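You operate a simulated robot arm through the tools that you are given. There is no shell and no other tool.

The job below is to be done with a simulated robot arm. You get a single attempt, and the scene is never put back.

## Task
Put things in order on the grey table. At the end: the clear green-cap bottle from the grey table stands where the clear cup stood; the blue flow plug from the grey table stands on top of the brown filter; the clear cup stands where the blue flow plug stood; the blue-handled pad stands on top of the silver tin (marked "PLUGS"); whatever was shut is shut again. Leave all else as you found it, and nothing knocked over.

The check looks at the end state, three seconds after you hand in, the way a careful person would. Anything else that was tipped, shoved, dropped, spilled or broken makes it a failure. A push-on lid holds only when it is set on centred and level and pressed home; a screw cap is set on level and turned clockwise until tight.

## Robot
A 6-joint arm with a two-finger parallel gripper, fixed in place. Base frame: the origin is at the foot of the arm, x ahead of it, y to its left, z up; the work surface is at about z = 0. Units: mm, degrees, N and s.
With the tool pointing down near the work surface it reaches from about 140 to 580 mm from the base axis. Its first joint turns from -66.0 to 66.0 degrees. Payload 2.1 kg.
The TCP is the grasp point between the finger pads, 30 mm short of the fingertips. In the tool frame z runs along the fingers and y along their closing line. Largest opening 94 mm; finger width 28, thickness 10; the body of the gripper, 50 by 96 mm, starts 55 mm behind the TCP.
Orientation is that of the tool frame in the base frame, as a unit quaternion [x, y, z, w]. With the fingers straight down and closing along the base's y, the tool's x points along the base's -x, its y along +y and its z along -z.

## Interface
- The arm moves only by the tool nudge_tool. Its arguments are lists of equal length, an entry for each row: "hand": the gripper command, from -1 (shut) to 1 (fully open), values between in proportion; "slide": the shift along the tool's x, y, z in mm, a list of three; "dr": the turn, a rotation vector about the tool's x, y, z in degrees, a list of three. In form: {"hand": [hand, ...], "slide": [[dx, dy, dz], ...], "dr": [[wx, wy, wz], ...]}. A call has 1 to 20 rows; each row is the pose to reach, as a shift and turn from the pose commanded when the call began, along the tool's axes at that moment. Rows are played at 5 a second. More than 50 mm and 8.6 degrees between two rows, or a gripper value outside its range, and nothing of the call is played. Where a pose cannot be reached the arm comes as near as it can. A force on the tool above 40 N (or 10 N above the force at the start of the call, whichever is more), or a blocked arm, ends the call early, and 0.2 s more pass. The fingers move at their own pace (about 72 mm/s each) and stop on an object; they squeeze with about 27 N. The grip force told is the motor's: it shows also when the fingers shut on nothing. Time passes only in rows, and 0.2 s behind the last, so rows that repeat a pose let the fingers close. The reply holds the time, the measured pose of the TCP, the force on the tool along the base axes, the opening and the grip force, in the units named above and with some noise, with the torque about the TCP (base axes, N m) and any sound that the robot's microphone picked up.
- Cameras (640 x 400 px; columns grow to the right, rows downward): "scene" is fixed at [46.8, -364.7, 513.8]; the picture's right is [0.85, -0.53, 0.00], its down [-0.25, -0.39, -0.89] and it looks along [0.47, 0.75, -0.46] (base axes); focal length 343 px, centre (320, 200). "wrist" rides on the gripper at [76, 14, -103] in the tool frame; the picture's right is [-0.18, 0.98, 0.00], its down [-0.75, -0.14, -0.64] and it looks along [-0.63, -0.12, 0.77] (tool axes); focal length 243 px, centre (320, 200). There is no depth. A picture from a camera that has moved, and an enlarged one, comes with that camera's place and axes in the base frame and with its lens. The place of the scene camera against the robot may be out by one fixed shift of up to 25 mm in any direction.
- grab_frame(camera): a new picture of that camera. No time passes.
- enlarge(camera, box): a new picture of the part [left, top, right, bottom] of that camera's present view, enlarged. No time passes.
- close_job(): hands the job in; it is judged then, once.

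Places have to be worked out from the pictures, the camera data and where the tool is seen. Open the gripper and draw the arm clear of the work before you hand the job in, unless the task says otherwise.

The tools are called after "Request:" as name(argument=value, ...) on one line, values as JSON. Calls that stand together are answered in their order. nudge_tool: Moves the arm, as the interface text tells. Its arguments: {"type":"object","properties":{"hand":{"type":"array","items":{"type":"number"}},"slide":{"type":"array","items":{"type":"array","items":{"type":"number"}}},"dr":{"type":"array","items":{"type":"array","items":{"type":"number"}}}},"required":["hand","slide","dr"]} The other tools are called the same way: grab_frame (camera) takes a picture; enlarge (camera, box) takes an enlarged picture of a part of a camera's view; close_job () hands the job in.

At the start:

```text
time: 0.0
eef_pos: [332.6, 200.8, 327.7]
orientation: [0.0, 1.0, 0.0, 0.001]
contact_force: [0.6, 0.5, 0.0]
moment: [0.02, 0.02, 0.03]
gripper_width: 93.7
grasp_force: 0.0
```

scene: 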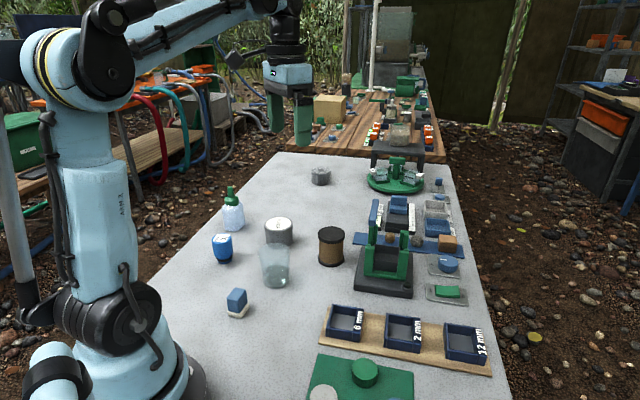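
wrist: 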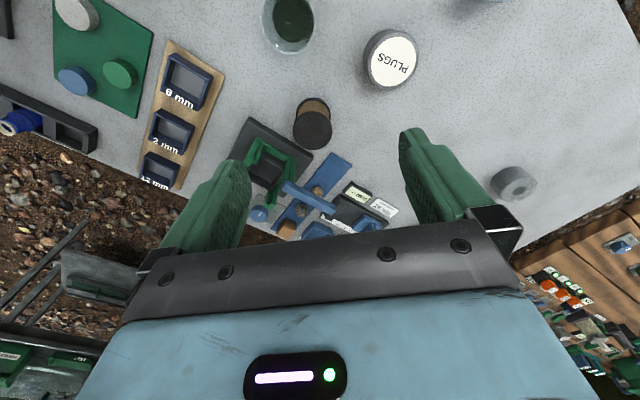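

I start by looking closer at the objects on the table from both cameras.

Request:
enlarge(camera="scene", box=[190, 150, 370, 330])

Request:
enlarge(camera="scene", box=[330, 150, 500, 310])

Request:
enlarge(camera="wrist", box=[200, 0, 560, 230])

Request:
enlarge(camera="scene", box=[290, 290, 500, 400])

```text
2.22 times, centred on (280, 240) of scene
camera zoom: at [46.8, -364.7, 513.8], right [0.85, -0.53, 0.0], down [-0.25, -0.39, -0.89], along [0.47, 0.75, -0.46], focal length 763 px, centre (409, 111)
```

zoom: 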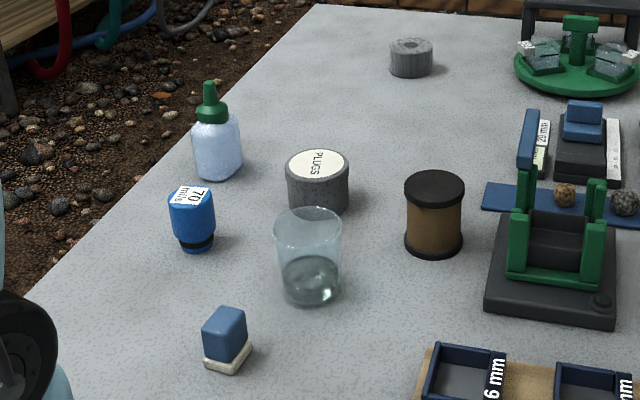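

```text
2.50 times, centred on (415, 230) of scene
camera zoom: at [46.8, -364.7, 513.8], right [0.85, -0.53, 0.0], down [-0.25, -0.39, -0.89], along [0.47, 0.75, -0.46], focal length 858 px, centre (82, 125)
```

zoom: 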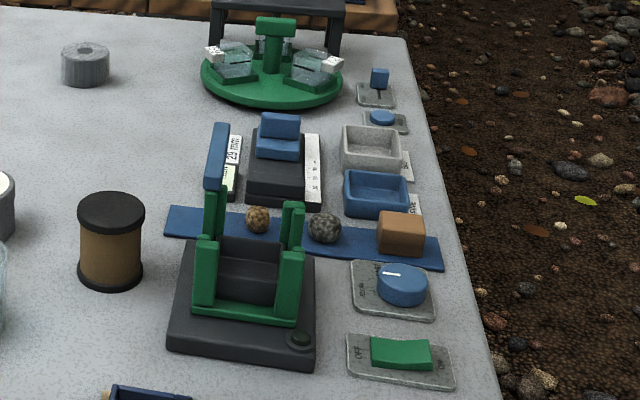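

```text
1.74 times, centred on (380, 115) of wrist
camera zoom: at [255.9, 215.2, 428.8], right [0.18, 0.98, 0.0], down [0.75, -0.14, 0.64], along [0.63, -0.12, -0.77], focal length 422 px, centre (216, 348)
```

zoom: 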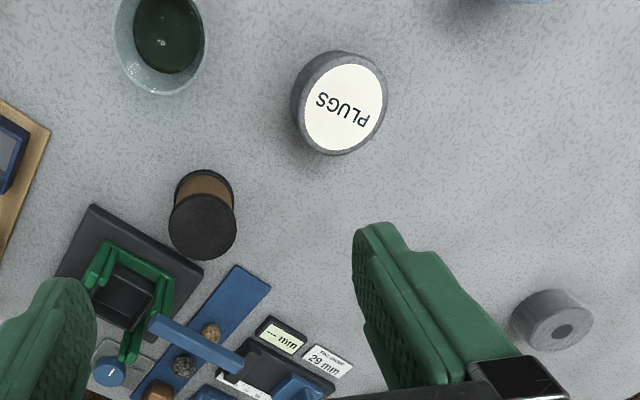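

```text
3.05 times, centred on (395, 345) of scene
camera zoom: at [46.8, -364.7, 513.8], right [0.85, -0.53, 0.0], down [-0.25, -0.39, -0.89], along [0.47, 0.75, -0.46], focal length 1046 px, centre (91, -242)
```

zoom: 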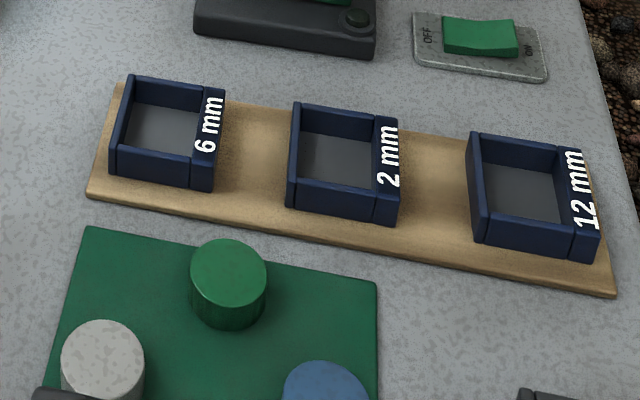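

Scene-camera estimates (mm): plug about (204,331), cup (278,194), bottle (274,451), tin (357,335), filter (430,196), pad (175,148). I'll swing the wrist camera to look toward +y from (250,60) to check these with the accurate camera.

Request:
nudge_tool(hand=[1, 1, 1, 1, 1, 1, 1, 1, 1, 1, 1, 1], slide=[[7, -12, 0], [14, -24, 0], [21, -36, 0], [28, -48, 0], [35, -60, 0], [42, -72, 0], [49, -84, 0], [56, -96, 0], [63, -108, 0], [70, -120, 0], [77, -132, 0], [82, -140, 0]], dr=[[0, 0, -7.5], [0, 0, -15], [0, 0, -22.5], [0, 0, -30], [0, 0, -37.5], [0, 0, -45], [0, 0, -52.5], [0, 0, -60], [0, 0, -67.5], [0, 0, -75], [0, 0, -82.5], [0, 0, -90]])

Request:
grab_frame(camera="wrist")

Request:
grab_frame(camera="scene")

```text
time: 2.6
eef_pos: [249.8, 60.2, 326.4]
orientation: [0.708, -0.706, 0.0, -0.001]
contact_force: [-0.3, 0.0, -0.8]
moment: [0.03, 0.01, 0.01]
gripper_width: 94.2
grasp_force: 0.0
```

```text
taken
camera wrist: at [236.0, -15.5, 428.7], right [-0.98, 0.18, 0.0], down [0.14, 0.75, 0.64], along [0.12, 0.63, -0.77], focal length 243 px, centre (320, 200)
```

wrist: 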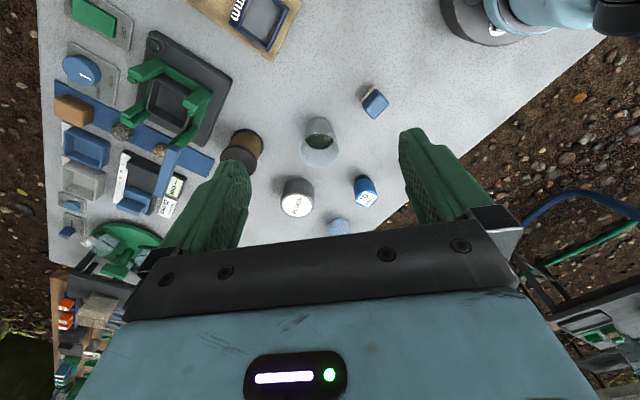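

```text
taken
```

scene: 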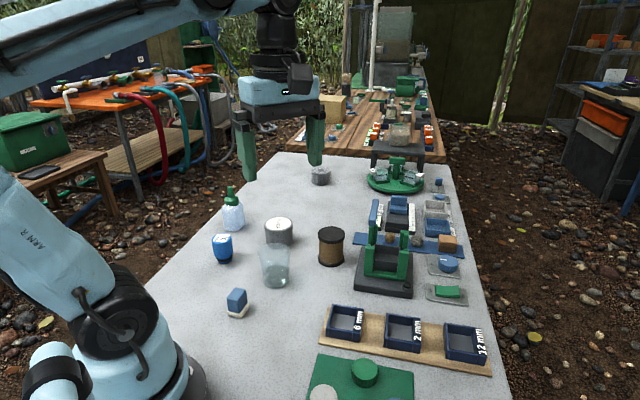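

All five objects show in this wrist view. I enlarge it to measure them.

Request:
enlarge(camera="wrist", box=[250, 70, 410, 170])

Request:
enlarge(camera="wrist", box=[200, 140, 400, 245])

```text
4.00 times, centred on (330, 120) of wrist
camera zoom: at [236.0, -15.5, 428.7], right [-0.98, 0.18, 0.0], down [0.14, 0.75, 0.64], along [0.12, 0.63, -0.77], focal length 970 px, centre (280, 520)
```

zoom: 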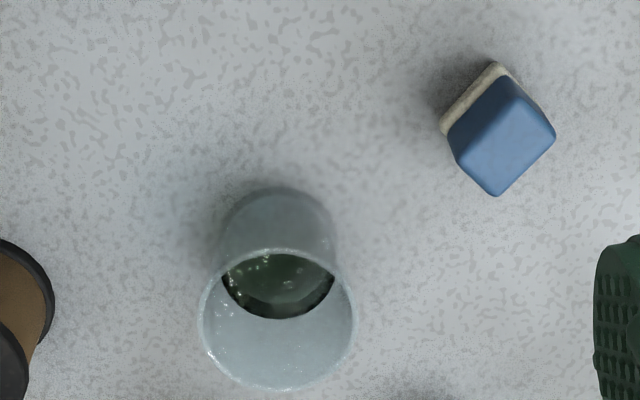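

```text
3.20 times, centred on (300, 192) of wrist
camera zoom: at [236.0, -15.5, 428.7], right [-0.98, 0.18, 0.0], down [0.14, 0.75, 0.64], along [0.12, 0.63, -0.77], focal length 776 px, centre (384, 224)
```

zoom: 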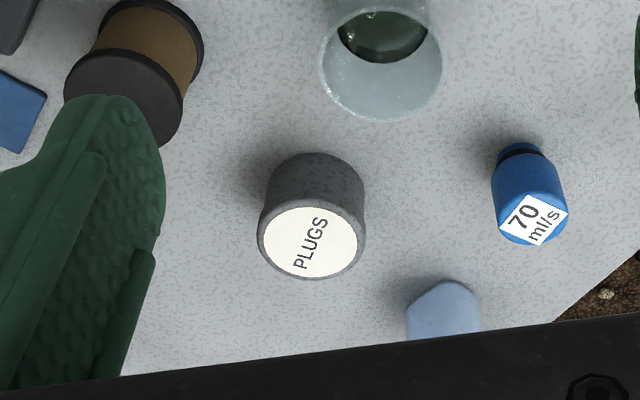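

Wrist-camera estimates: cup ≈(272,172), 71 tall, rim Ø64; plug ≈(204,300), ~60 tall; tin ≈(342,298), ~51 tall, Ø66. I move lower and nearer to view the plug and bottle.

Request:
nudge_tool(hand=[1, 1, 1, 1, 1, 1], slide=[[-22, 7, 15], [-44, 14, 35], [-66, 21, 55], [-88, 28, 75], [-110, 35, 95], [-130, 40, 110]], dr=[[0, 0, 0], [0, 0, 0], [0, 0, 0], [0, 0, 0], [0, 0, 0], [0, 0, 0]])

Request:
grab_frame(camera="wrist")

Request:
grab_frame(camera="scene")

```text
time: 4.0
eef_pos: [210.5, 189.6, 217.2]
orientation: [0.707, -0.707, 0.0, 0.0]
contact_force: [0.3, -0.3, -0.7]
moment: [0.0, -0.02, 0.02]
gripper_width: 93.8
grasp_force: 0.0
```

```text
taken
camera wrist: at [194.9, 115.4, 318.6], right [-0.98, 0.18, 0.0], down [0.14, 0.75, 0.64], along [0.12, 0.63, -0.77], focal length 243 px, centre (320, 200)
```

wrist: 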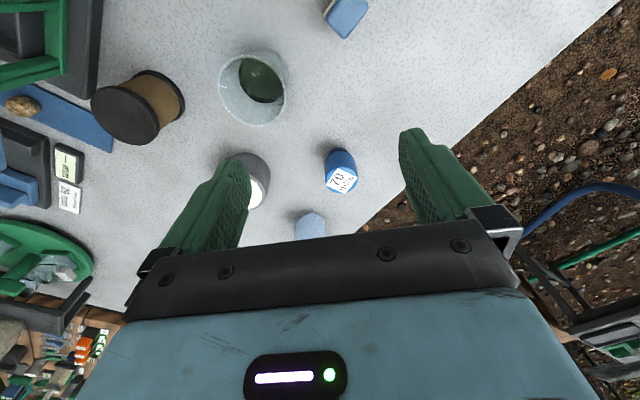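

```text
taken
```

scene: 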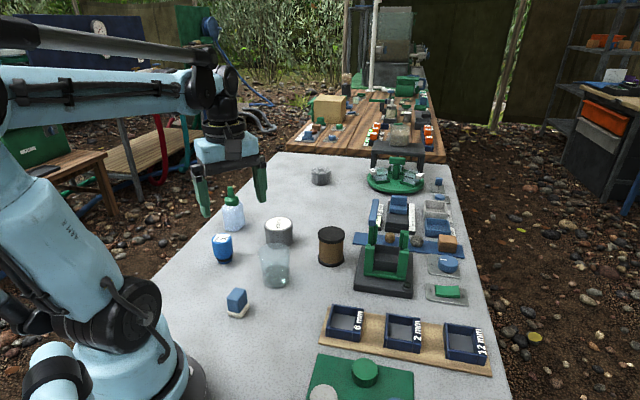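

The plug is in plain view between the fingers. I enlarge plug, bottle and cup.

Request:
enlarge(camera="wrist", box=[260, 130, 400, 250])

Request:
enlarge(camera="wrist", box=[80, 30, 300, 160])

```text
3.33 times, centred on (330, 190) of wrist
camera zoom: at [194.9, 115.4, 318.6], right [-0.98, 0.18, 0.0], down [0.14, 0.75, 0.64], along [0.12, 0.63, -0.77], focal length 809 px, centre (287, 233)
```

zoom: 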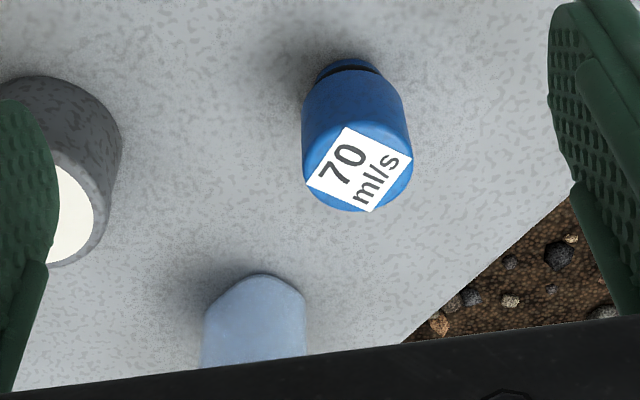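

```text
2.91 times, centred on (190, 95) of wrist
camera zoom: at [194.9, 115.4, 318.6], right [-0.98, 0.18, 0.0], down [0.14, 0.75, 0.64], along [0.12, 0.63, -0.77], focal length 706 px, centre (698, 506)
```

zoom: 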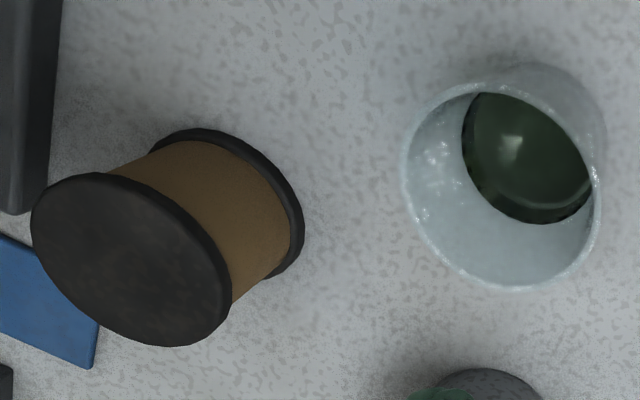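

Plug is at about (202.5,299), Ø42, 60 tall; filter about (413,172), 65 tall; bottle about (270,428). I move above the plug, staying high enough to check alignment.

Request:
nudge_tool(hand=[1, 1, 1, 1, 1], slide=[[-30, 2, 10], [-60, 4, 25], [-90, 6, 50], [-109.4, 8, 75], [-109.4, 8, 80]], dr=[[0, 0, 0], [0, 0, 0], [0, 0, 0], [0, 0, 0], [0, 0, 0]])

Request:
grab_frame(camera="wrist")

Request:
enlarge(camera="scene", box=[160, 130, 340, 290])

```text
time: 5.2
eef_pos: [202.2, 299.7, 137.1]
orientation: [0.707, -0.707, 0.001, 0.0]
contact_force: [0.3, -0.2, -0.4]
moment: [-0.01, -0.01, -0.03]
gripper_width: 93.9
grasp_force: 0.1
```

```text
taken
camera wrist: at [187.8, 224.6, 238.5], right [-0.98, 0.18, 0.0], down [0.14, 0.75, 0.64], along [0.12, 0.63, -0.77], focal length 243 px, centre (320, 200)
```

wrist: 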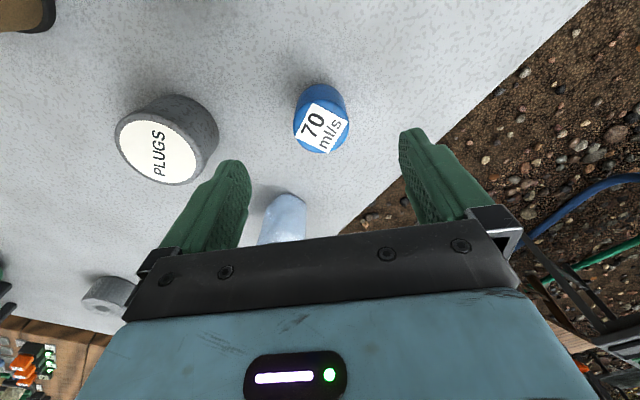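

```text
2.50 times, centred on (250, 210) of scene
camera zoom: at [46.8, -364.7, 513.8], right [0.85, -0.53, 0.0], down [-0.25, -0.39, -0.89], along [0.47, 0.75, -0.46], focal length 858 px, centre (495, 175)
```

zoom: 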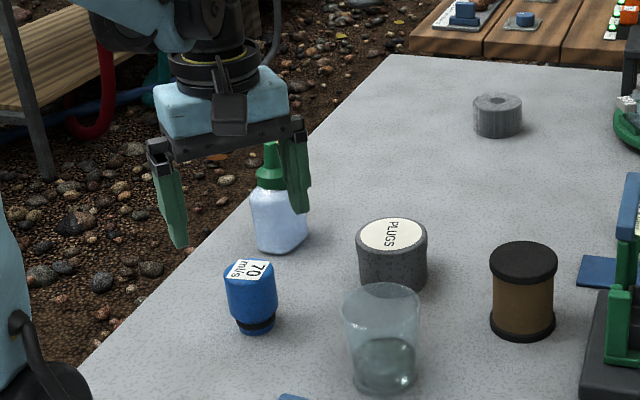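

Plug top computes to about (201,301), well centred between the fingers. I descend to z≈40 and close gently.

Request:
nudge_tool(hand=[1, 1, 1, 1, 1, 1], slide=[[0, 0, 20], [0, 0, 40], [0, 0, 60], [0, 0, 80], [0, 0, 96], [0, 0, 96]], dr=[[0, 0, 0], [0, 0, 0], [0, 0, 0], [0, 0, 0], [0, 0, 0], [0, 0, 0]])

Request:
enlarge(camera="scene", box=[160, 130, 340, 290])

Request:
grab_frame(camera="wrist")

```text
time: 6.6
eef_pos: [202.0, 299.8, 41.0]
orientation: [0.707, -0.707, 0.001, -0.001]
contact_force: [-0.2, -1.7, 0.1]
moment: [0.02, 0.02, -0.02]
gripper_width: 94.0
grasp_force: 0.2
```

```text
2.50 times, centred on (250, 210) of scene
camera zoom: at [46.8, -364.7, 513.8], right [0.85, -0.53, 0.0], down [-0.25, -0.39, -0.89], along [0.47, 0.75, -0.46], focal length 858 px, centre (495, 175)
```

zoom: 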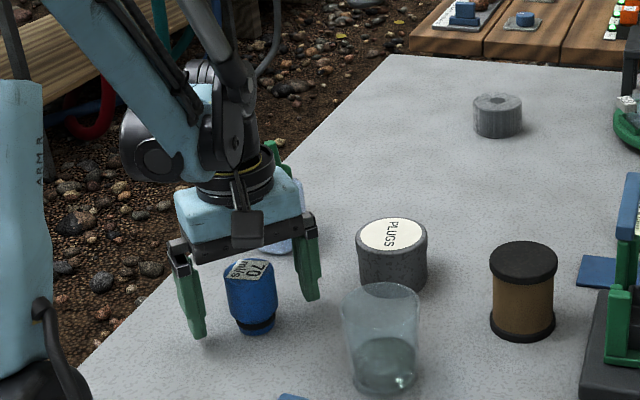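

```text
taken
camera wrist: at [187.8, 224.5, 142.9], right [-0.98, 0.18, 0.0], down [0.14, 0.75, 0.64], along [0.12, 0.63, -0.77], focal length 243 px, centre (320, 200)
```

wrist: 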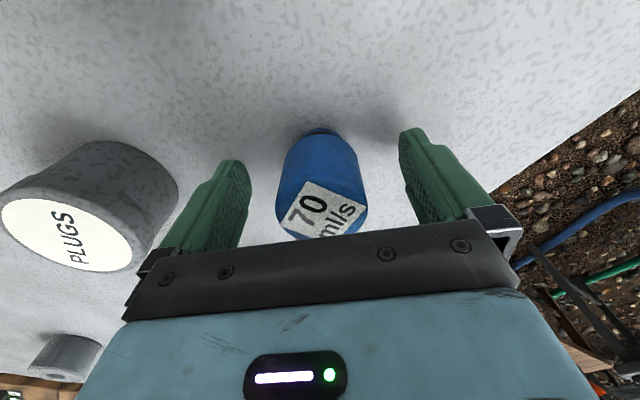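

The plug is centred between the fingers. I close the gripper.

Request:
nudge_tool(hand=[-1, -1, -1, -1, -1], slide=[[0, 0, 0], [0, 0, 0], [0, 0, 0], [0, 0, 0], [0, 0, 0]], dr=[[0, 0, 0], [0, 0, 0], [0, 0, 0], [0, 0, 0], [0, 0, 0]])

Request:
enlarge(camera="scene", box=[160, 130, 340, 290])

Request:
grab_frame(camera="wrist")

```text
time: 7.8
eef_pos: [201.3, 299.3, 41.0]
orientation: [-0.707, 0.707, 0.0, 0.001]
contact_force: [0.3, 0.8, -0.7]
moment: [0.03, -0.02, -0.02]
gripper_width: 43.2
grasp_force: 27.1
```

```text
2.50 times, centred on (250, 210) of scene
camera zoom: at [46.8, -364.7, 513.8], right [0.85, -0.53, 0.0], down [-0.25, -0.39, -0.89], along [0.47, 0.75, -0.46], focal length 858 px, centre (495, 175)
```

zoom: 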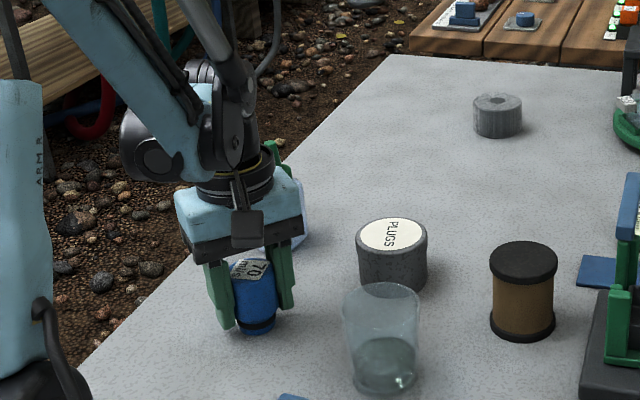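

```text
taken
camera wrist: at [187.9, 224.5, 143.1], right [-0.98, 0.18, 0.0], down [0.14, 0.75, 0.64], along [0.12, 0.63, -0.77], focal length 243 px, centre (320, 200)
```

wrist: 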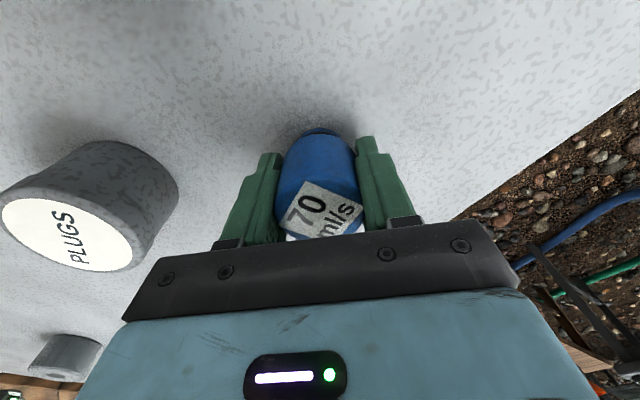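

Plug is held (43 mm, 27 N). I lift straight up, then carry it over near the filter at a safe height.

Request:
nudge_tool(hand=[-1, -1, -1, -1, -1, -1, -1, -1, -1, -1, -1, -1], slide=[[0, 0, -10], [0, 0, -30], [0, 0, -60], [0, 0, -95], [0, 0, -130], [10, -25, -159], [30, -60, -159], [52, -95, -159], [75, -130, -159], [98, -165, -159], [120, -200, -159], [127, -211, -159]], dr=[[0, 0, 0], [0, 0, 0], [0, 0, 0], [0, 0, 0], [0, 0, 0], [0, 0, 0], [0, 0, 0], [0, 0, 0], [0, 0, 0], [0, 0, 0], [0, 0, 0], [0, 0, 0]])

Request:
grab_frame(camera="wrist")

Request:
grab_frame(camera="scene")

```text
time: 10.4
eef_pos: [411.9, 171.3, 200.0]
orientation: [-0.707, 0.707, 0.0, 0.001]
contact_force: [0.3, -0.6, -1.1]
moment: [-0.03, 0.01, -0.02]
gripper_width: 43.3
grasp_force: 27.2
```

```text
taken
camera wrist: at [399.0, 96.4, 301.9], right [-0.98, 0.18, 0.0], down [0.14, 0.75, 0.64], along [0.12, 0.63, -0.77], focal length 243 px, centre (320, 200)
```

wrist: 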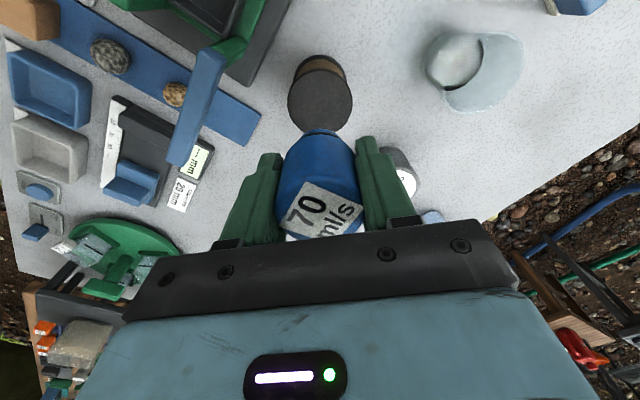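

```text
taken
```

scene: 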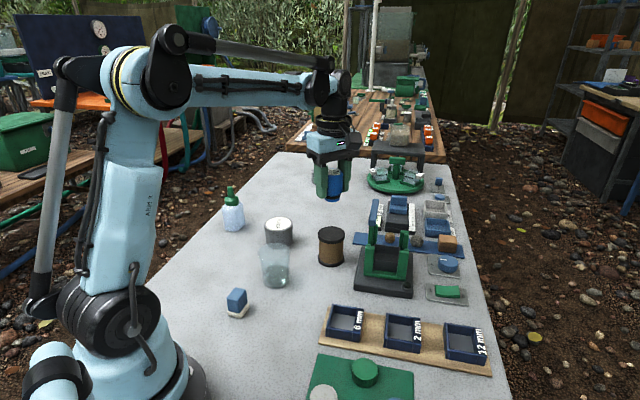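

The filter top is visible just ahead of the held plug. I enlarge to measure it, and check the cup.

Request:
enlarge(camera="wrist", box=[250, 30, 410, 140])

Request:
enlarge(camera="wrist", box=[400, 0, 560, 140])

Request:
enlarge(camera="scene", box=[280, 130, 460, 300])

```text
3.64 times, centred on (330, 85) of wrist
camera zoom: at [399.0, 96.4, 301.9], right [-0.98, 0.18, 0.0], down [0.14, 0.75, 0.64], along [0.12, 0.63, -0.77], focal length 882 px, centre (284, 618)
```

zoom: 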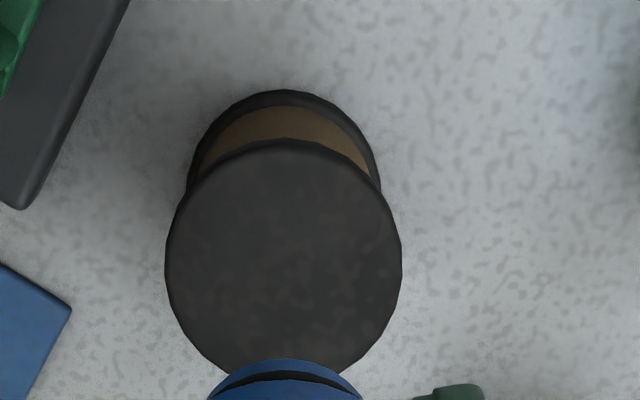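

```text
2.86 times, centred on (480, 70) of wrist
camera zoom: at [399.0, 96.4, 301.9], right [-0.98, 0.18, 0.0], down [0.14, 0.75, 0.64], along [0.12, 0.63, -0.77], focal length 693 px, centre (-137, 571)
```

zoom: 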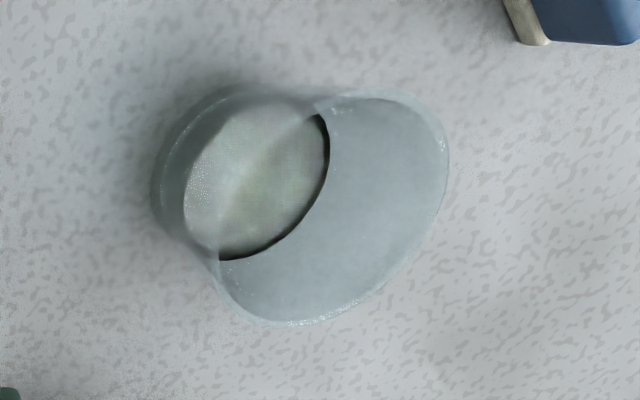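

```text
2.35 times, centred on (370, 215) of scene
camera zoom: at [46.8, -364.7, 513.8], right [0.85, -0.53, 0.0], down [-0.25, -0.39, -0.89], along [0.47, 0.75, -0.46], focal length 808 px, centre (202, 165)
```

zoom: 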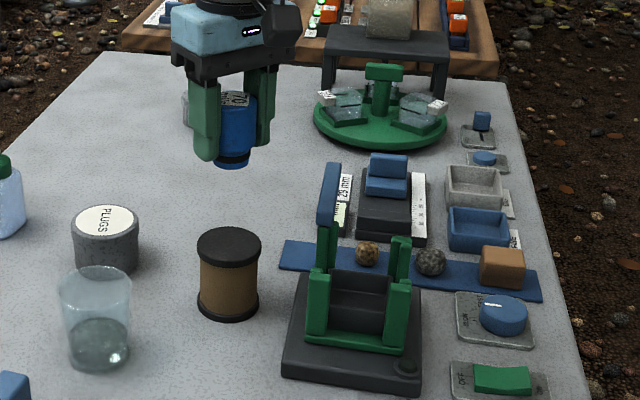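

Filter computes to centre (413,174), height about 68, Ø61. I shift by (+1,+2.5) and descend to z≈115 (plug base about 6 mm above), then look.

Request:
nudge_tool(hand=[-1, -1, -1, -1, -1, -1], slide=[[-2.5, -1.1, 10], [-2.5, -1.1, 30], [-2.5, -1.1, 50], [-2.5, -1.1, 70], [-2.5, -1.1, 82], [-2.5, -1.1, 84]], dr=[[0, 0, 0], [0, 0, 0], [0, 0, 0], [0, 0, 0], [0, 0, 0], [0, 0, 0]])

Request:
enlarge(camera="wrist", box=[220, 40, 420, 250])

Request:
enlarge(camera="scene", box=[280, 170, 400, 290])

```text
time: 11.8
eef_pos: [413.1, 175.4, 116.2]
orientation: [-0.707, 0.707, -0.001, 0.001]
contact_force: [0.3, 0.0, -1.9]
moment: [0.0, 0.0, -0.02]
gripper_width: 43.4
grasp_force: 26.6
```

```text
1.90 times, centred on (320, 145) of wrist
camera zoom: at [399.6, 99.9, 217.8], right [-0.98, 0.18, 0.0], down [0.14, 0.75, 0.64], along [0.12, 0.63, -0.77], focal length 462 px, centre (320, 305)
```

zoom: 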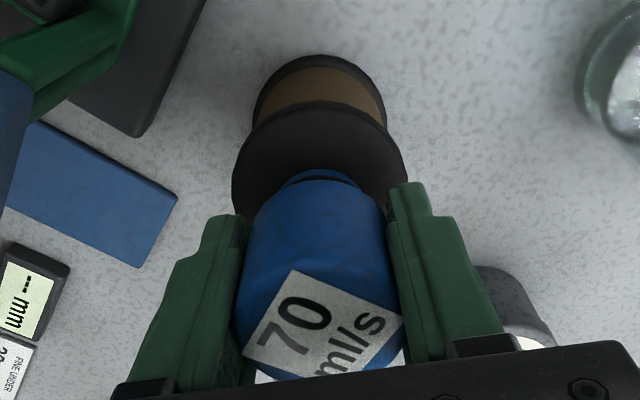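

```text
3.33 times, centred on (340, 230) of scene
camera zoom: at [46.8, -364.7, 513.8], right [0.85, -0.53, 0.0], down [-0.25, -0.39, -0.89], along [0.47, 0.75, -0.46], focal length 1144 px, centre (253, 100)
```

zoom: 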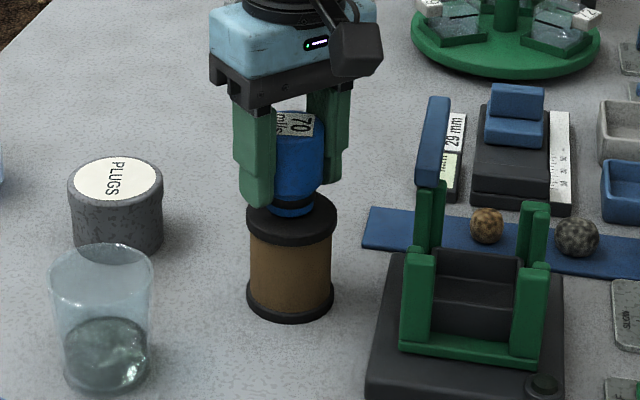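

Plug base and filter disc are concentric to about 1 mm, with about 6 mm gap. I lower in 1 mm steps watching force.

Request:
nudge_tool(hand=[-1, -1, -1, -1, -1], slide=[[1, 0, 2], [1, 0, 4], [1, 0, 5], [1, 0, 6], [1, 0, 6]], dr=[[0, 0, 0], [0, 0, 0], [0, 0, 0], [0, 0, 0], [0, 0, 0]])

Request:
enlarge(camera="scene", box=[300, 200, 370, 270])

```text
time: 13.0
eef_pos: [413.4, 175.2, 110.2]
orientation: [0.707, -0.707, 0.0, 0.0]
contact_force: [-2.2, 0.6, 17.9]
moment: [0.0, 0.14, -0.05]
gripper_width: 43.2
grasp_force: 26.7
```

```text
5.71 times, centred on (335, 235) of scene
camera zoom: at [46.7, -364.7, 513.8], right [0.85, -0.53, 0.0], down [-0.25, -0.39, -0.89], along [0.47, 0.75, -0.46], focal length 1962 px, centre (234, 0)
```

zoom: 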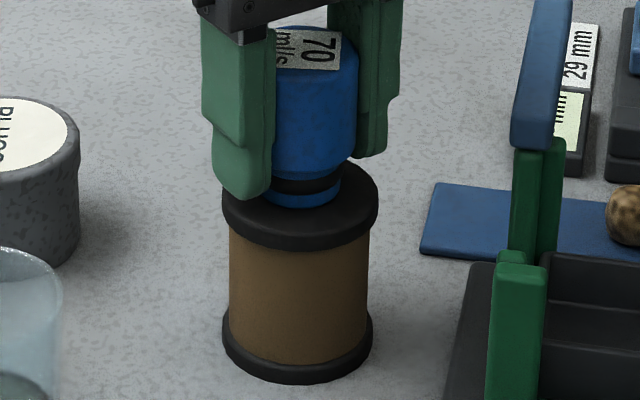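

Contact is felt (18 N), so filter top is at about z=69. I back off 0.7 mm to relieve, then open partway.

Request:
nudge_tool(hand=[-1, -1, -0.06, 0.0, 0.15, 0.35, 0.35], slide=[[0, 0, -0.7], [0, 0, -0.7], [0, 0, -0.7], [0, 0, -0.7], [0, 0, -0.7], [0, 0, -0.7], [0, 0, -0.7]], dr=[[0, 0, 0], [0, 0, 0], [0, 0, 0], [0, 0, 0], [0, 0, 0], [0, 0, 0], [0, 0, 0]])

Request:
enlarge(camera="scene", box=[300, 200, 370, 270])

```text
time: 14.6
eef_pos: [412.8, 175.0, 110.3]
orientation: [0.707, -0.707, 0.001, 0.0]
contact_force: [0.5, 0.6, -0.5]
moment: [-0.02, 0.01, 0.0]
gripper_width: 63.7
grasp_force: 0.0
```

```text
5.71 times, centred on (335, 235) of scene
camera zoom: at [46.8, -364.7, 513.8], right [0.85, -0.53, 0.0], down [-0.25, -0.39, -0.89], along [0.47, 0.75, -0.46], focal length 1962 px, centre (234, 0)
```

zoom: 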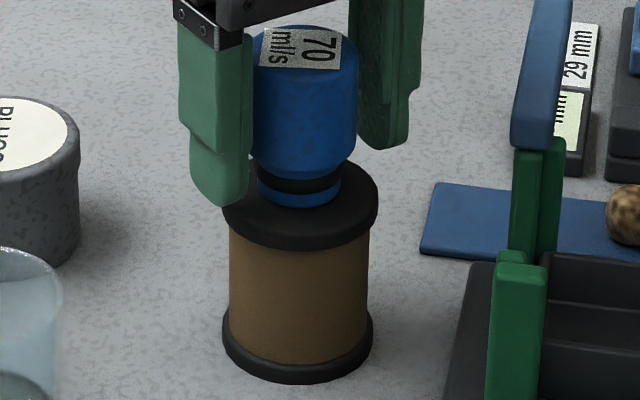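

Plug stands on the filter on its own. I raise straight up, then move above the cup.

Request:
nudge_tool(hand=[0.35, 0.35, 0.35, 0.35, 1, 1, 1, 1, 1, 1], slide=[[0, 0, -15], [0, 0, -35], [0, 0, -60], [0, 0, -90], [0, 30, -90], [1, 60, -90], [2, 90, -90], [3, 120, -90], [3, 141, -90], [3, 141, -90]], dr=[[0, 0, 0], [0, 0, 0], [0, 0, 0], [0, 0, 0], [0, 0, 0], [0, 0, 0], [0, 0, 0], [0, 0, 0], [0, 0, 0], [0, 0, 0]])

Request:
grab_frame(camera="wrist")

Request:
enlarge(camera="wrist", box=[250, 30, 410, 150])

Request:
grab_frame(camera="scene")

```text
time: 16.8
eef_pos: [272.7, 170.3, 200.9]
orientation: [0.707, -0.707, 0.001, -0.001]
contact_force: [0.4, 0.1, -0.8]
moment: [-0.03, 0.04, -0.02]
gripper_width: 94.0
grasp_force: 0.0
```

```text
taken
camera wrist: at [258.1, 95.5, 302.1], right [-0.98, 0.18, 0.0], down [0.14, 0.75, 0.64], along [0.12, 0.63, -0.77], focal length 243 px, centre (320, 200)
```

wrist: 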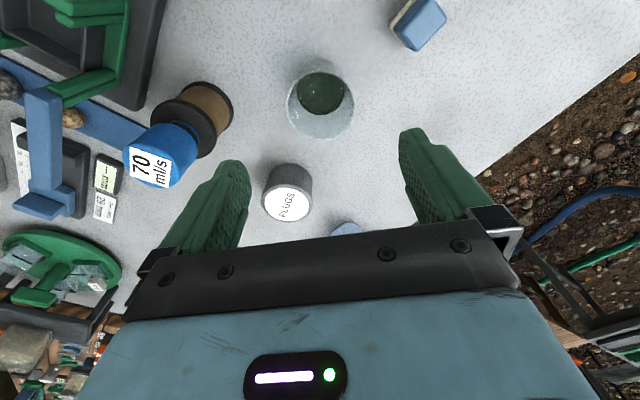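

```text
3.33 times, centred on (330, 90) of wrist
camera zoom: at [258.1, 95.5, 302.1], right [-0.98, 0.18, 0.0], down [0.14, 0.75, 0.64], along [0.12, 0.63, -0.77], focal length 809 px, centre (287, 567)
```

zoom: 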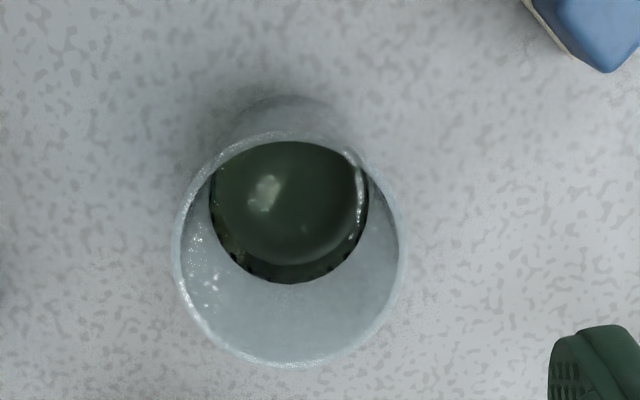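

```text
taken
```

scene: 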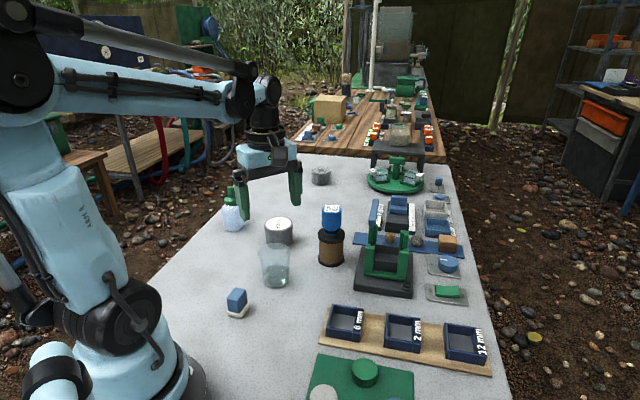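

Plug stays on the filter. Cup computes to (272.5,171.5), rim Ø65 at z≈72. I align and descend to z≈62 around the rim with the fingers open.

Request:
nudge_tool(hand=[1, 1, 1, 1, 1, 1, 1, 1], slide=[[-1.2, 0.2, 20], [-1.2, 0.2, 45], [-1.2, 0.2, 70], [-1.2, 0.2, 90], [-1.2, 0.2, 110], [-1.2, 0.2, 125], [-1.2, 0.2, 139], [-1.2, 0.2, 139]], dr=[[0, 0, 0], [0, 0, 0], [0, 0, 0], [0, 0, 0], [0, 0, 0], [0, 0, 0], [0, 0, 0], [0, 0, 0]])

Request:
grab_frame(camera="wrist")

Request:
enlarge(camera="scene", box=[200, 180, 340, 300])

```text
time: 18.6
eef_pos: [273.3, 172.5, 61.2]
orientation: [-0.707, 0.707, -0.001, 0.0]
contact_force: [-0.3, -1.0, -0.3]
moment: [0.01, 0.02, 0.0]
gripper_width: 93.8
grasp_force: 0.1
```

```text
taken
camera wrist: at [258.8, 97.3, 163.2], right [-0.98, 0.18, 0.0], down [0.14, 0.75, 0.64], along [0.12, 0.63, -0.77], focal length 243 px, centre (320, 200)
```

wrist: 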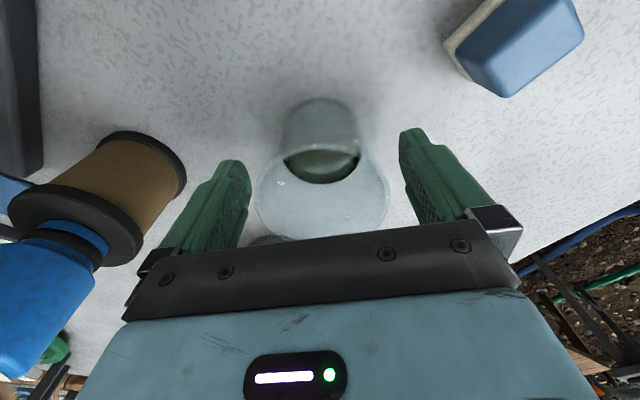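

```text
3.33 times, centred on (270, 240) of scene
camera zoom: at [46.8, -364.7, 513.8], right [0.85, -0.53, 0.0], down [-0.25, -0.39, -0.89], along [0.47, 0.75, -0.46], focal length 1144 px, centre (487, 67)
```

zoom: 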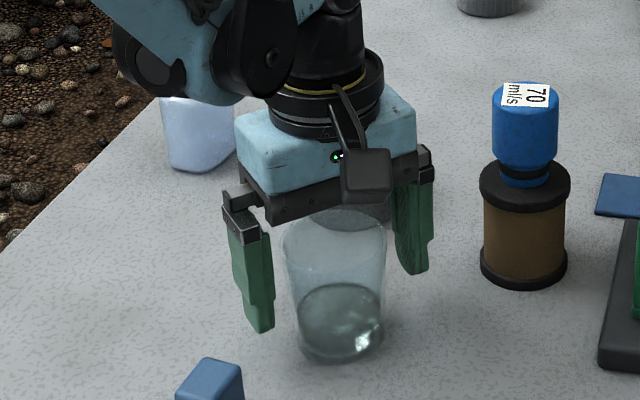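

Cup is centred in the opening. I close gradually onto the rim.

Request:
nudge_tool(hand=[0.6, 0.48, 0.42, 0.38, 0.34, 0.3, 0.2, -1, -1, -1], slide=[[0, 0, 0], [0, 0, 0], [0, 0, 0], [0, 0, 0], [0, 0, 0], [0, 0, 0], [0, 0, 0], [0, 0, 0], [0, 0, 0], [0, 0, 0]], dr=[[0, 0, 0], [0, 0, 0], [0, 0, 0], [0, 0, 0], [0, 0, 0], [0, 0, 0], [0, 0, 0], [0, 0, 0], [0, 0, 0], [0, 0, 0]])

Request:
grab_frame(camera="wrist")

Request:
enlarge(camera="scene", box=[200, 180, 340, 300])

```text
time: 20.8
eef_pos: [273.4, 172.2, 60.4]
orientation: [0.707, -0.707, 0.0, -0.001]
contact_force: [0.8, 0.1, 0.9]
moment: [-0.03, 0.02, 0.01]
gripper_width: 64.7
grasp_force: 26.9
```

```text
taken
camera wrist: at [258.8, 97.2, 163.4], right [-0.98, 0.18, 0.0], down [0.14, 0.75, 0.64], along [0.12, 0.63, -0.77], focal length 243 px, centre (320, 200)
```

wrist: 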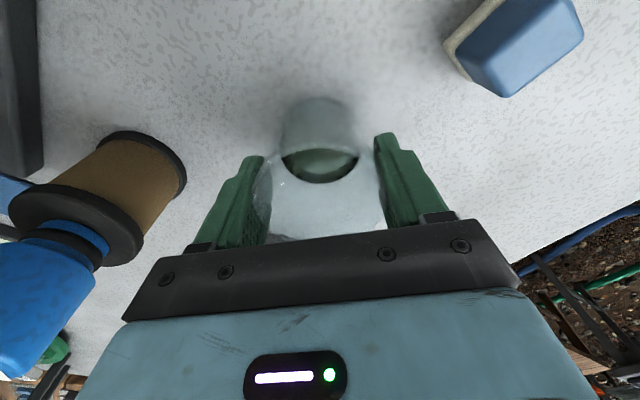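

```text
3.33 times, centred on (270, 240) of scene
camera zoom: at [46.8, -364.7, 513.8], right [0.85, -0.53, 0.0], down [-0.25, -0.39, -0.89], along [0.47, 0.75, -0.46], focal length 1144 px, centre (487, 67)
```

zoom: 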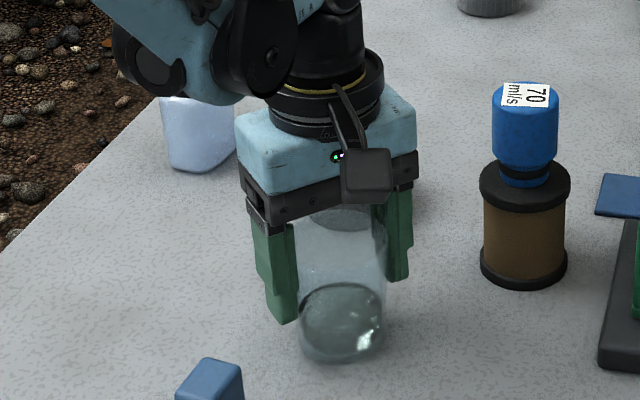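

Cup is held (64.7 mm). I lift slowly by 40 mm and check that it hangs level.

Request:
nudge_tool(hand=[-1, -1, -1, -1, -1, -1, -1], slide=[[0, 0, -3], [0, 0, -8], [0, 0, -16], [0, 0, -25], [0, 0, -33], [0, 0, -38], [0, 0, -40]], dr=[[0, 0, 0], [0, 0, 0], [0, 0, 0], [0, 0, 0], [0, 0, 0], [0, 0, 0], [0, 0, 0]])

Request:
enlarge(camera="scene", box=[200, 160, 340, 280])

Request:
enlarge(camera="wrist", box=[200, 50, 440, 250])

```text
time: 22.4
eef_pos: [272.4, 173.4, 103.0]
orientation: [0.707, -0.707, 0.001, 0.0]
contact_force: [-0.3, 0.4, -1.5]
moment: [0.0, -0.03, -0.04]
gripper_width: 64.5
grasp_force: 27.2
```

```text
3.33 times, centred on (270, 220) of scene
camera zoom: at [46.8, -364.7, 513.8], right [0.85, -0.53, 0.0], down [-0.25, -0.39, -0.89], along [0.47, 0.75, -0.46], focal length 1144 px, centre (487, 133)
```

zoom: 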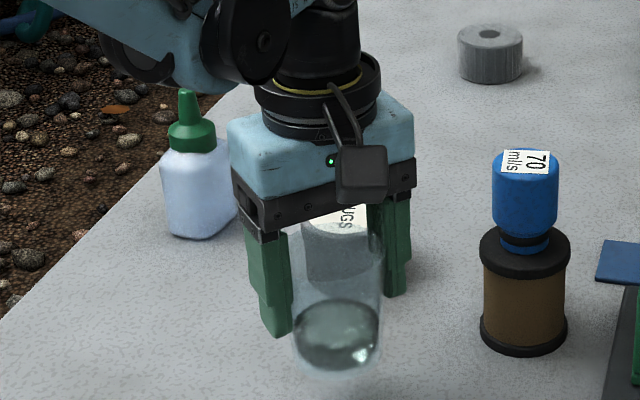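

```text
2.00 times, centred on (320, 150) of wrist
camera zoom: at [258.7, 97.2, 203.7], right [-0.98, 0.18, 0.0], down [0.14, 0.75, 0.64], along [0.12, 0.63, -0.77], focal length 485 px, centre (320, 300)
```

zoom: 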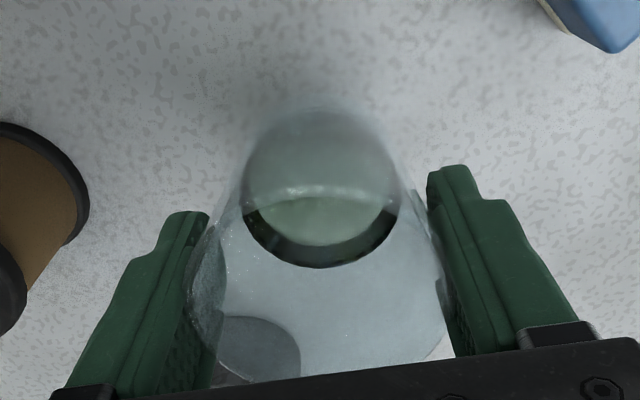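

The cup hangs level. I carry it slowly to above the plug's old spot (202,300).

Request:
nudge_tool(hand=[-1, -1, -1, -1, -1, -1, -1, -1, -1, -1, -1, -1, -1], slide=[[-3, 1.7, 0], [-9, 5, 0], [-19, 10.5, 0], [-32, 17.7, 0], [-47, 26, 0], [-62, 34.3, 0], [-77, 42.6, 0], [-92, 50.9, 0], [-106, 58.6, 0], [-117, 64.7, 0], [-124, 68.6, 0], [-127.5, 70.5, 0], [-127.5, 70.5, 0]], dr=[[0, 0, 0], [0, 0, 0], [0, 0, 0], [0, 0, 0], [0, 0, 0], [0, 0, 0], [0, 0, 0], [0, 0, 0], [0, 0, 0], [0, 0, 0], [0, 0, 0], [0, 0, 0], [0, 0, 0]])

Request:
enlarge(camera="scene", box=[160, 160, 300, 280])

Request:
enlarge(camera="wrist", box=[200, 50, 440, 250])

```text
time: 25.2
eef_pos: [202.3, 300.6, 102.8]
orientation: [0.707, -0.707, 0.0, 0.0]
contact_force: [0.4, -0.3, -1.1]
moment: [-0.02, 0.01, -0.04]
gripper_width: 64.7
grasp_force: 26.8
```

```text
3.33 times, centred on (230, 220) of scene
camera zoom: at [46.8, -364.7, 513.8], right [0.85, -0.53, 0.0], down [-0.25, -0.39, -0.89], along [0.47, 0.75, -0.46], focal length 1144 px, centre (620, 133)
```

zoom: 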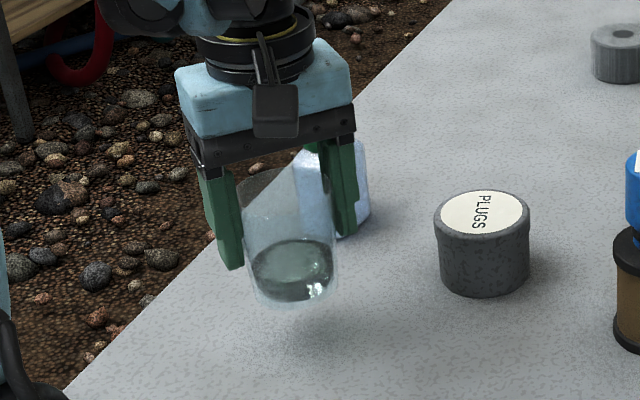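

```text
2.00 times, centred on (320, 150) of wrist
camera zoom: at [188.2, 225.0, 203.4], right [-0.98, 0.18, 0.0], down [0.14, 0.75, 0.64], along [0.12, 0.63, -0.77], focal length 485 px, centre (320, 300)
```

zoom: 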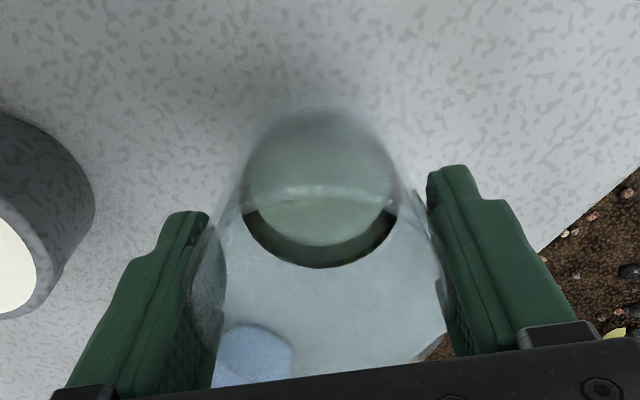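

Cup is level above the target spot. I lower it 39 mm slowly and then by small steps to contact.

Request:
nudge_tool(hand=[-1, -1, -1, -1, -1, -1, -1, -1, -1], slide=[[0.3, 0, 4], [0.5, 0, 12], [0.5, 0, 20], [0.5, 0, 28], [0.5, 0, 34], [0.5, 0, 38], [0.5, 0, 40], [0.5, 0, 41], [0.5, 0, 41]], dr=[[0, 0, 0], [0, 0, 0], [0, 0, 0], [0, 0, 0], [0, 0, 0], [0, 0, 0], [0, 0, 0], [0, 0, 0], [0, 0, 0]])

Request:
enlarge(camera="scene", box=[160, 160, 300, 280])

```text
time: 27.2
eef_pos: [203.6, 298.8, 61.1]
orientation: [-0.707, 0.707, 0.0, 0.002]
contact_force: [-0.5, 2.6, 16.1]
moment: [0.0, -0.01, 0.05]
gripper_width: 64.6
grasp_force: 26.9
```

```text
3.33 times, centred on (230, 220) of scene
camera zoom: at [46.8, -364.7, 513.8], right [0.85, -0.53, 0.0], down [-0.25, -0.39, -0.89], along [0.47, 0.75, -0.46], focal length 1144 px, centre (620, 133)
```

zoom: 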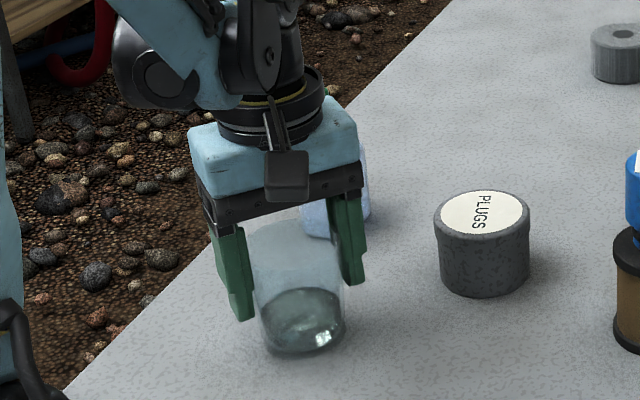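

Table contact is felt (16 N). I ease off 0.6 mm and open gently.

Request:
nudge_tool(hand=[-1, -1, 0.4, 0.5, 0.7, 1, 1], slide=[[0, 0, -0.6], [0, 0, -0.6], [0, 0, -0.6], [0, 0, -0.6], [0, 0, -0.6], [0, 0, -0.6], [0, 0, -0.6]], dr=[[0, 0, 0], [0, 0, 0], [0, 0, 0], [0, 0, 0], [0, 0, 0], [0, 0, 0], [0, 0, 0]])

Request:
grab_frame(camera="wrist")

Request:
enlarge(camera="scene", box=[160, 160, 300, 280])

```text
time: 28.8
eef_pos: [203.1, 299.2, 61.8]
orientation: [0.708, -0.707, 0.0, 0.0]
contact_force: [-0.7, -0.4, 0.3]
moment: [0.0, -0.04, 0.01]
gripper_width: 94.0
grasp_force: 0.1
```

```text
taken
camera wrist: at [188.4, 223.8, 162.9], right [-0.98, 0.18, 0.0], down [0.14, 0.75, 0.64], along [0.12, 0.63, -0.77], focal length 243 px, centre (320, 200)
```

wrist: 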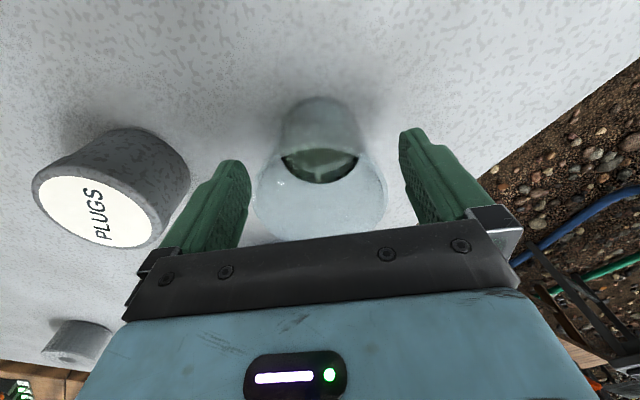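

```text
3.33 times, centred on (230, 220) of scene
camera zoom: at [46.8, -364.7, 513.8], right [0.85, -0.53, 0.0], down [-0.25, -0.39, -0.89], along [0.47, 0.75, -0.46], focal length 1144 px, centre (620, 133)
```

zoom: 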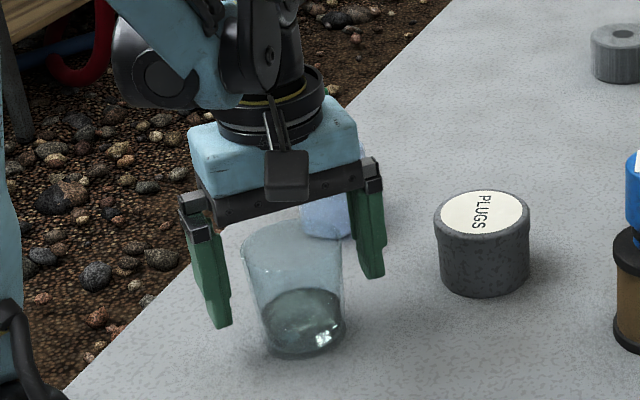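

Cup stands at about (202.6,298.2), upright. I rise clear and move toward the bottle for a look from above.

Request:
nudge_tool(hand=[1, 1, 1, 1, 1, 1, 1, 1, 1, 1], slide=[[0, 0, -10], [0, 0, -30], [0, 0, -60], [0, 0, -95], [0, 0, -130], [0, 0, -160], [-20, -15, -175], [-45, -32, -178], [-70, -50, -178], [-80, -62, -178]], dr=[[0, 0, 0], [0, 0, 0], [0, 0, 0], [0, 0, 0], [0, 0, 0], [0, 0, 0], [0, 0, 0], [0, 0, 0], [0, 0, 0], [0, 0, 0]])

Request:
grab_frame(camera="wrist")

Request:
enlarge(camera="scene", box=[160, 130, 320, 290])

```text
time: 31.0
eef_pos: [265.3, 379.0, 239.5]
orientation: [0.708, -0.706, 0.0, 0.0]
contact_force: [-0.4, -0.2, 0.7]
moment: [-0.02, -0.01, 0.01]
gripper_width: 93.9
grasp_force: 0.0
```

```text
taken
camera wrist: at [251.2, 303.9, 341.3], right [-0.98, 0.18, 0.0], down [0.14, 0.75, 0.64], along [0.12, 0.63, -0.77], focal length 243 px, centre (320, 200)
```

wrist: 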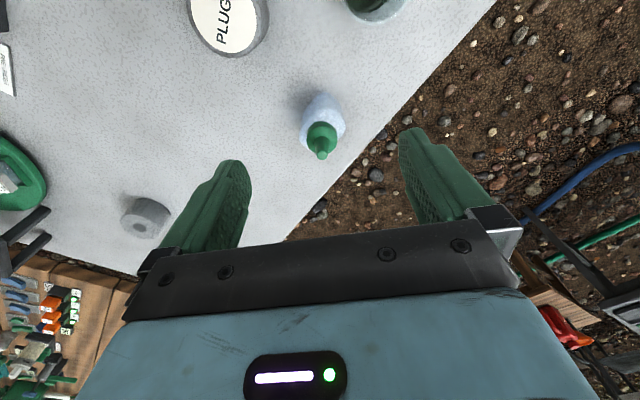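

```text
2.50 times, centred on (240, 210) of scene
camera zoom: at [46.8, -364.7, 513.8], right [0.85, -0.53, 0.0], down [-0.25, -0.39, -0.89], along [0.47, 0.75, -0.46], focal length 858 px, centre (520, 175)
```

zoom: 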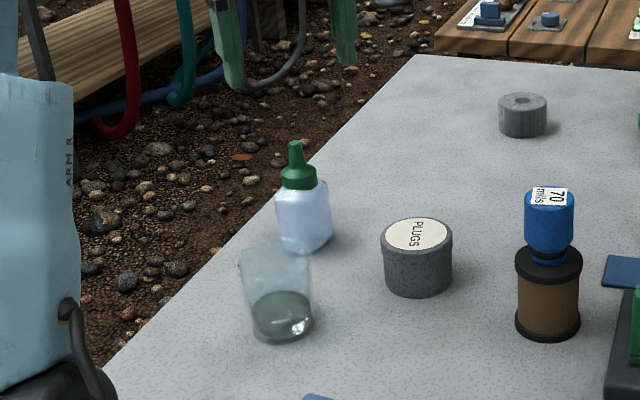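

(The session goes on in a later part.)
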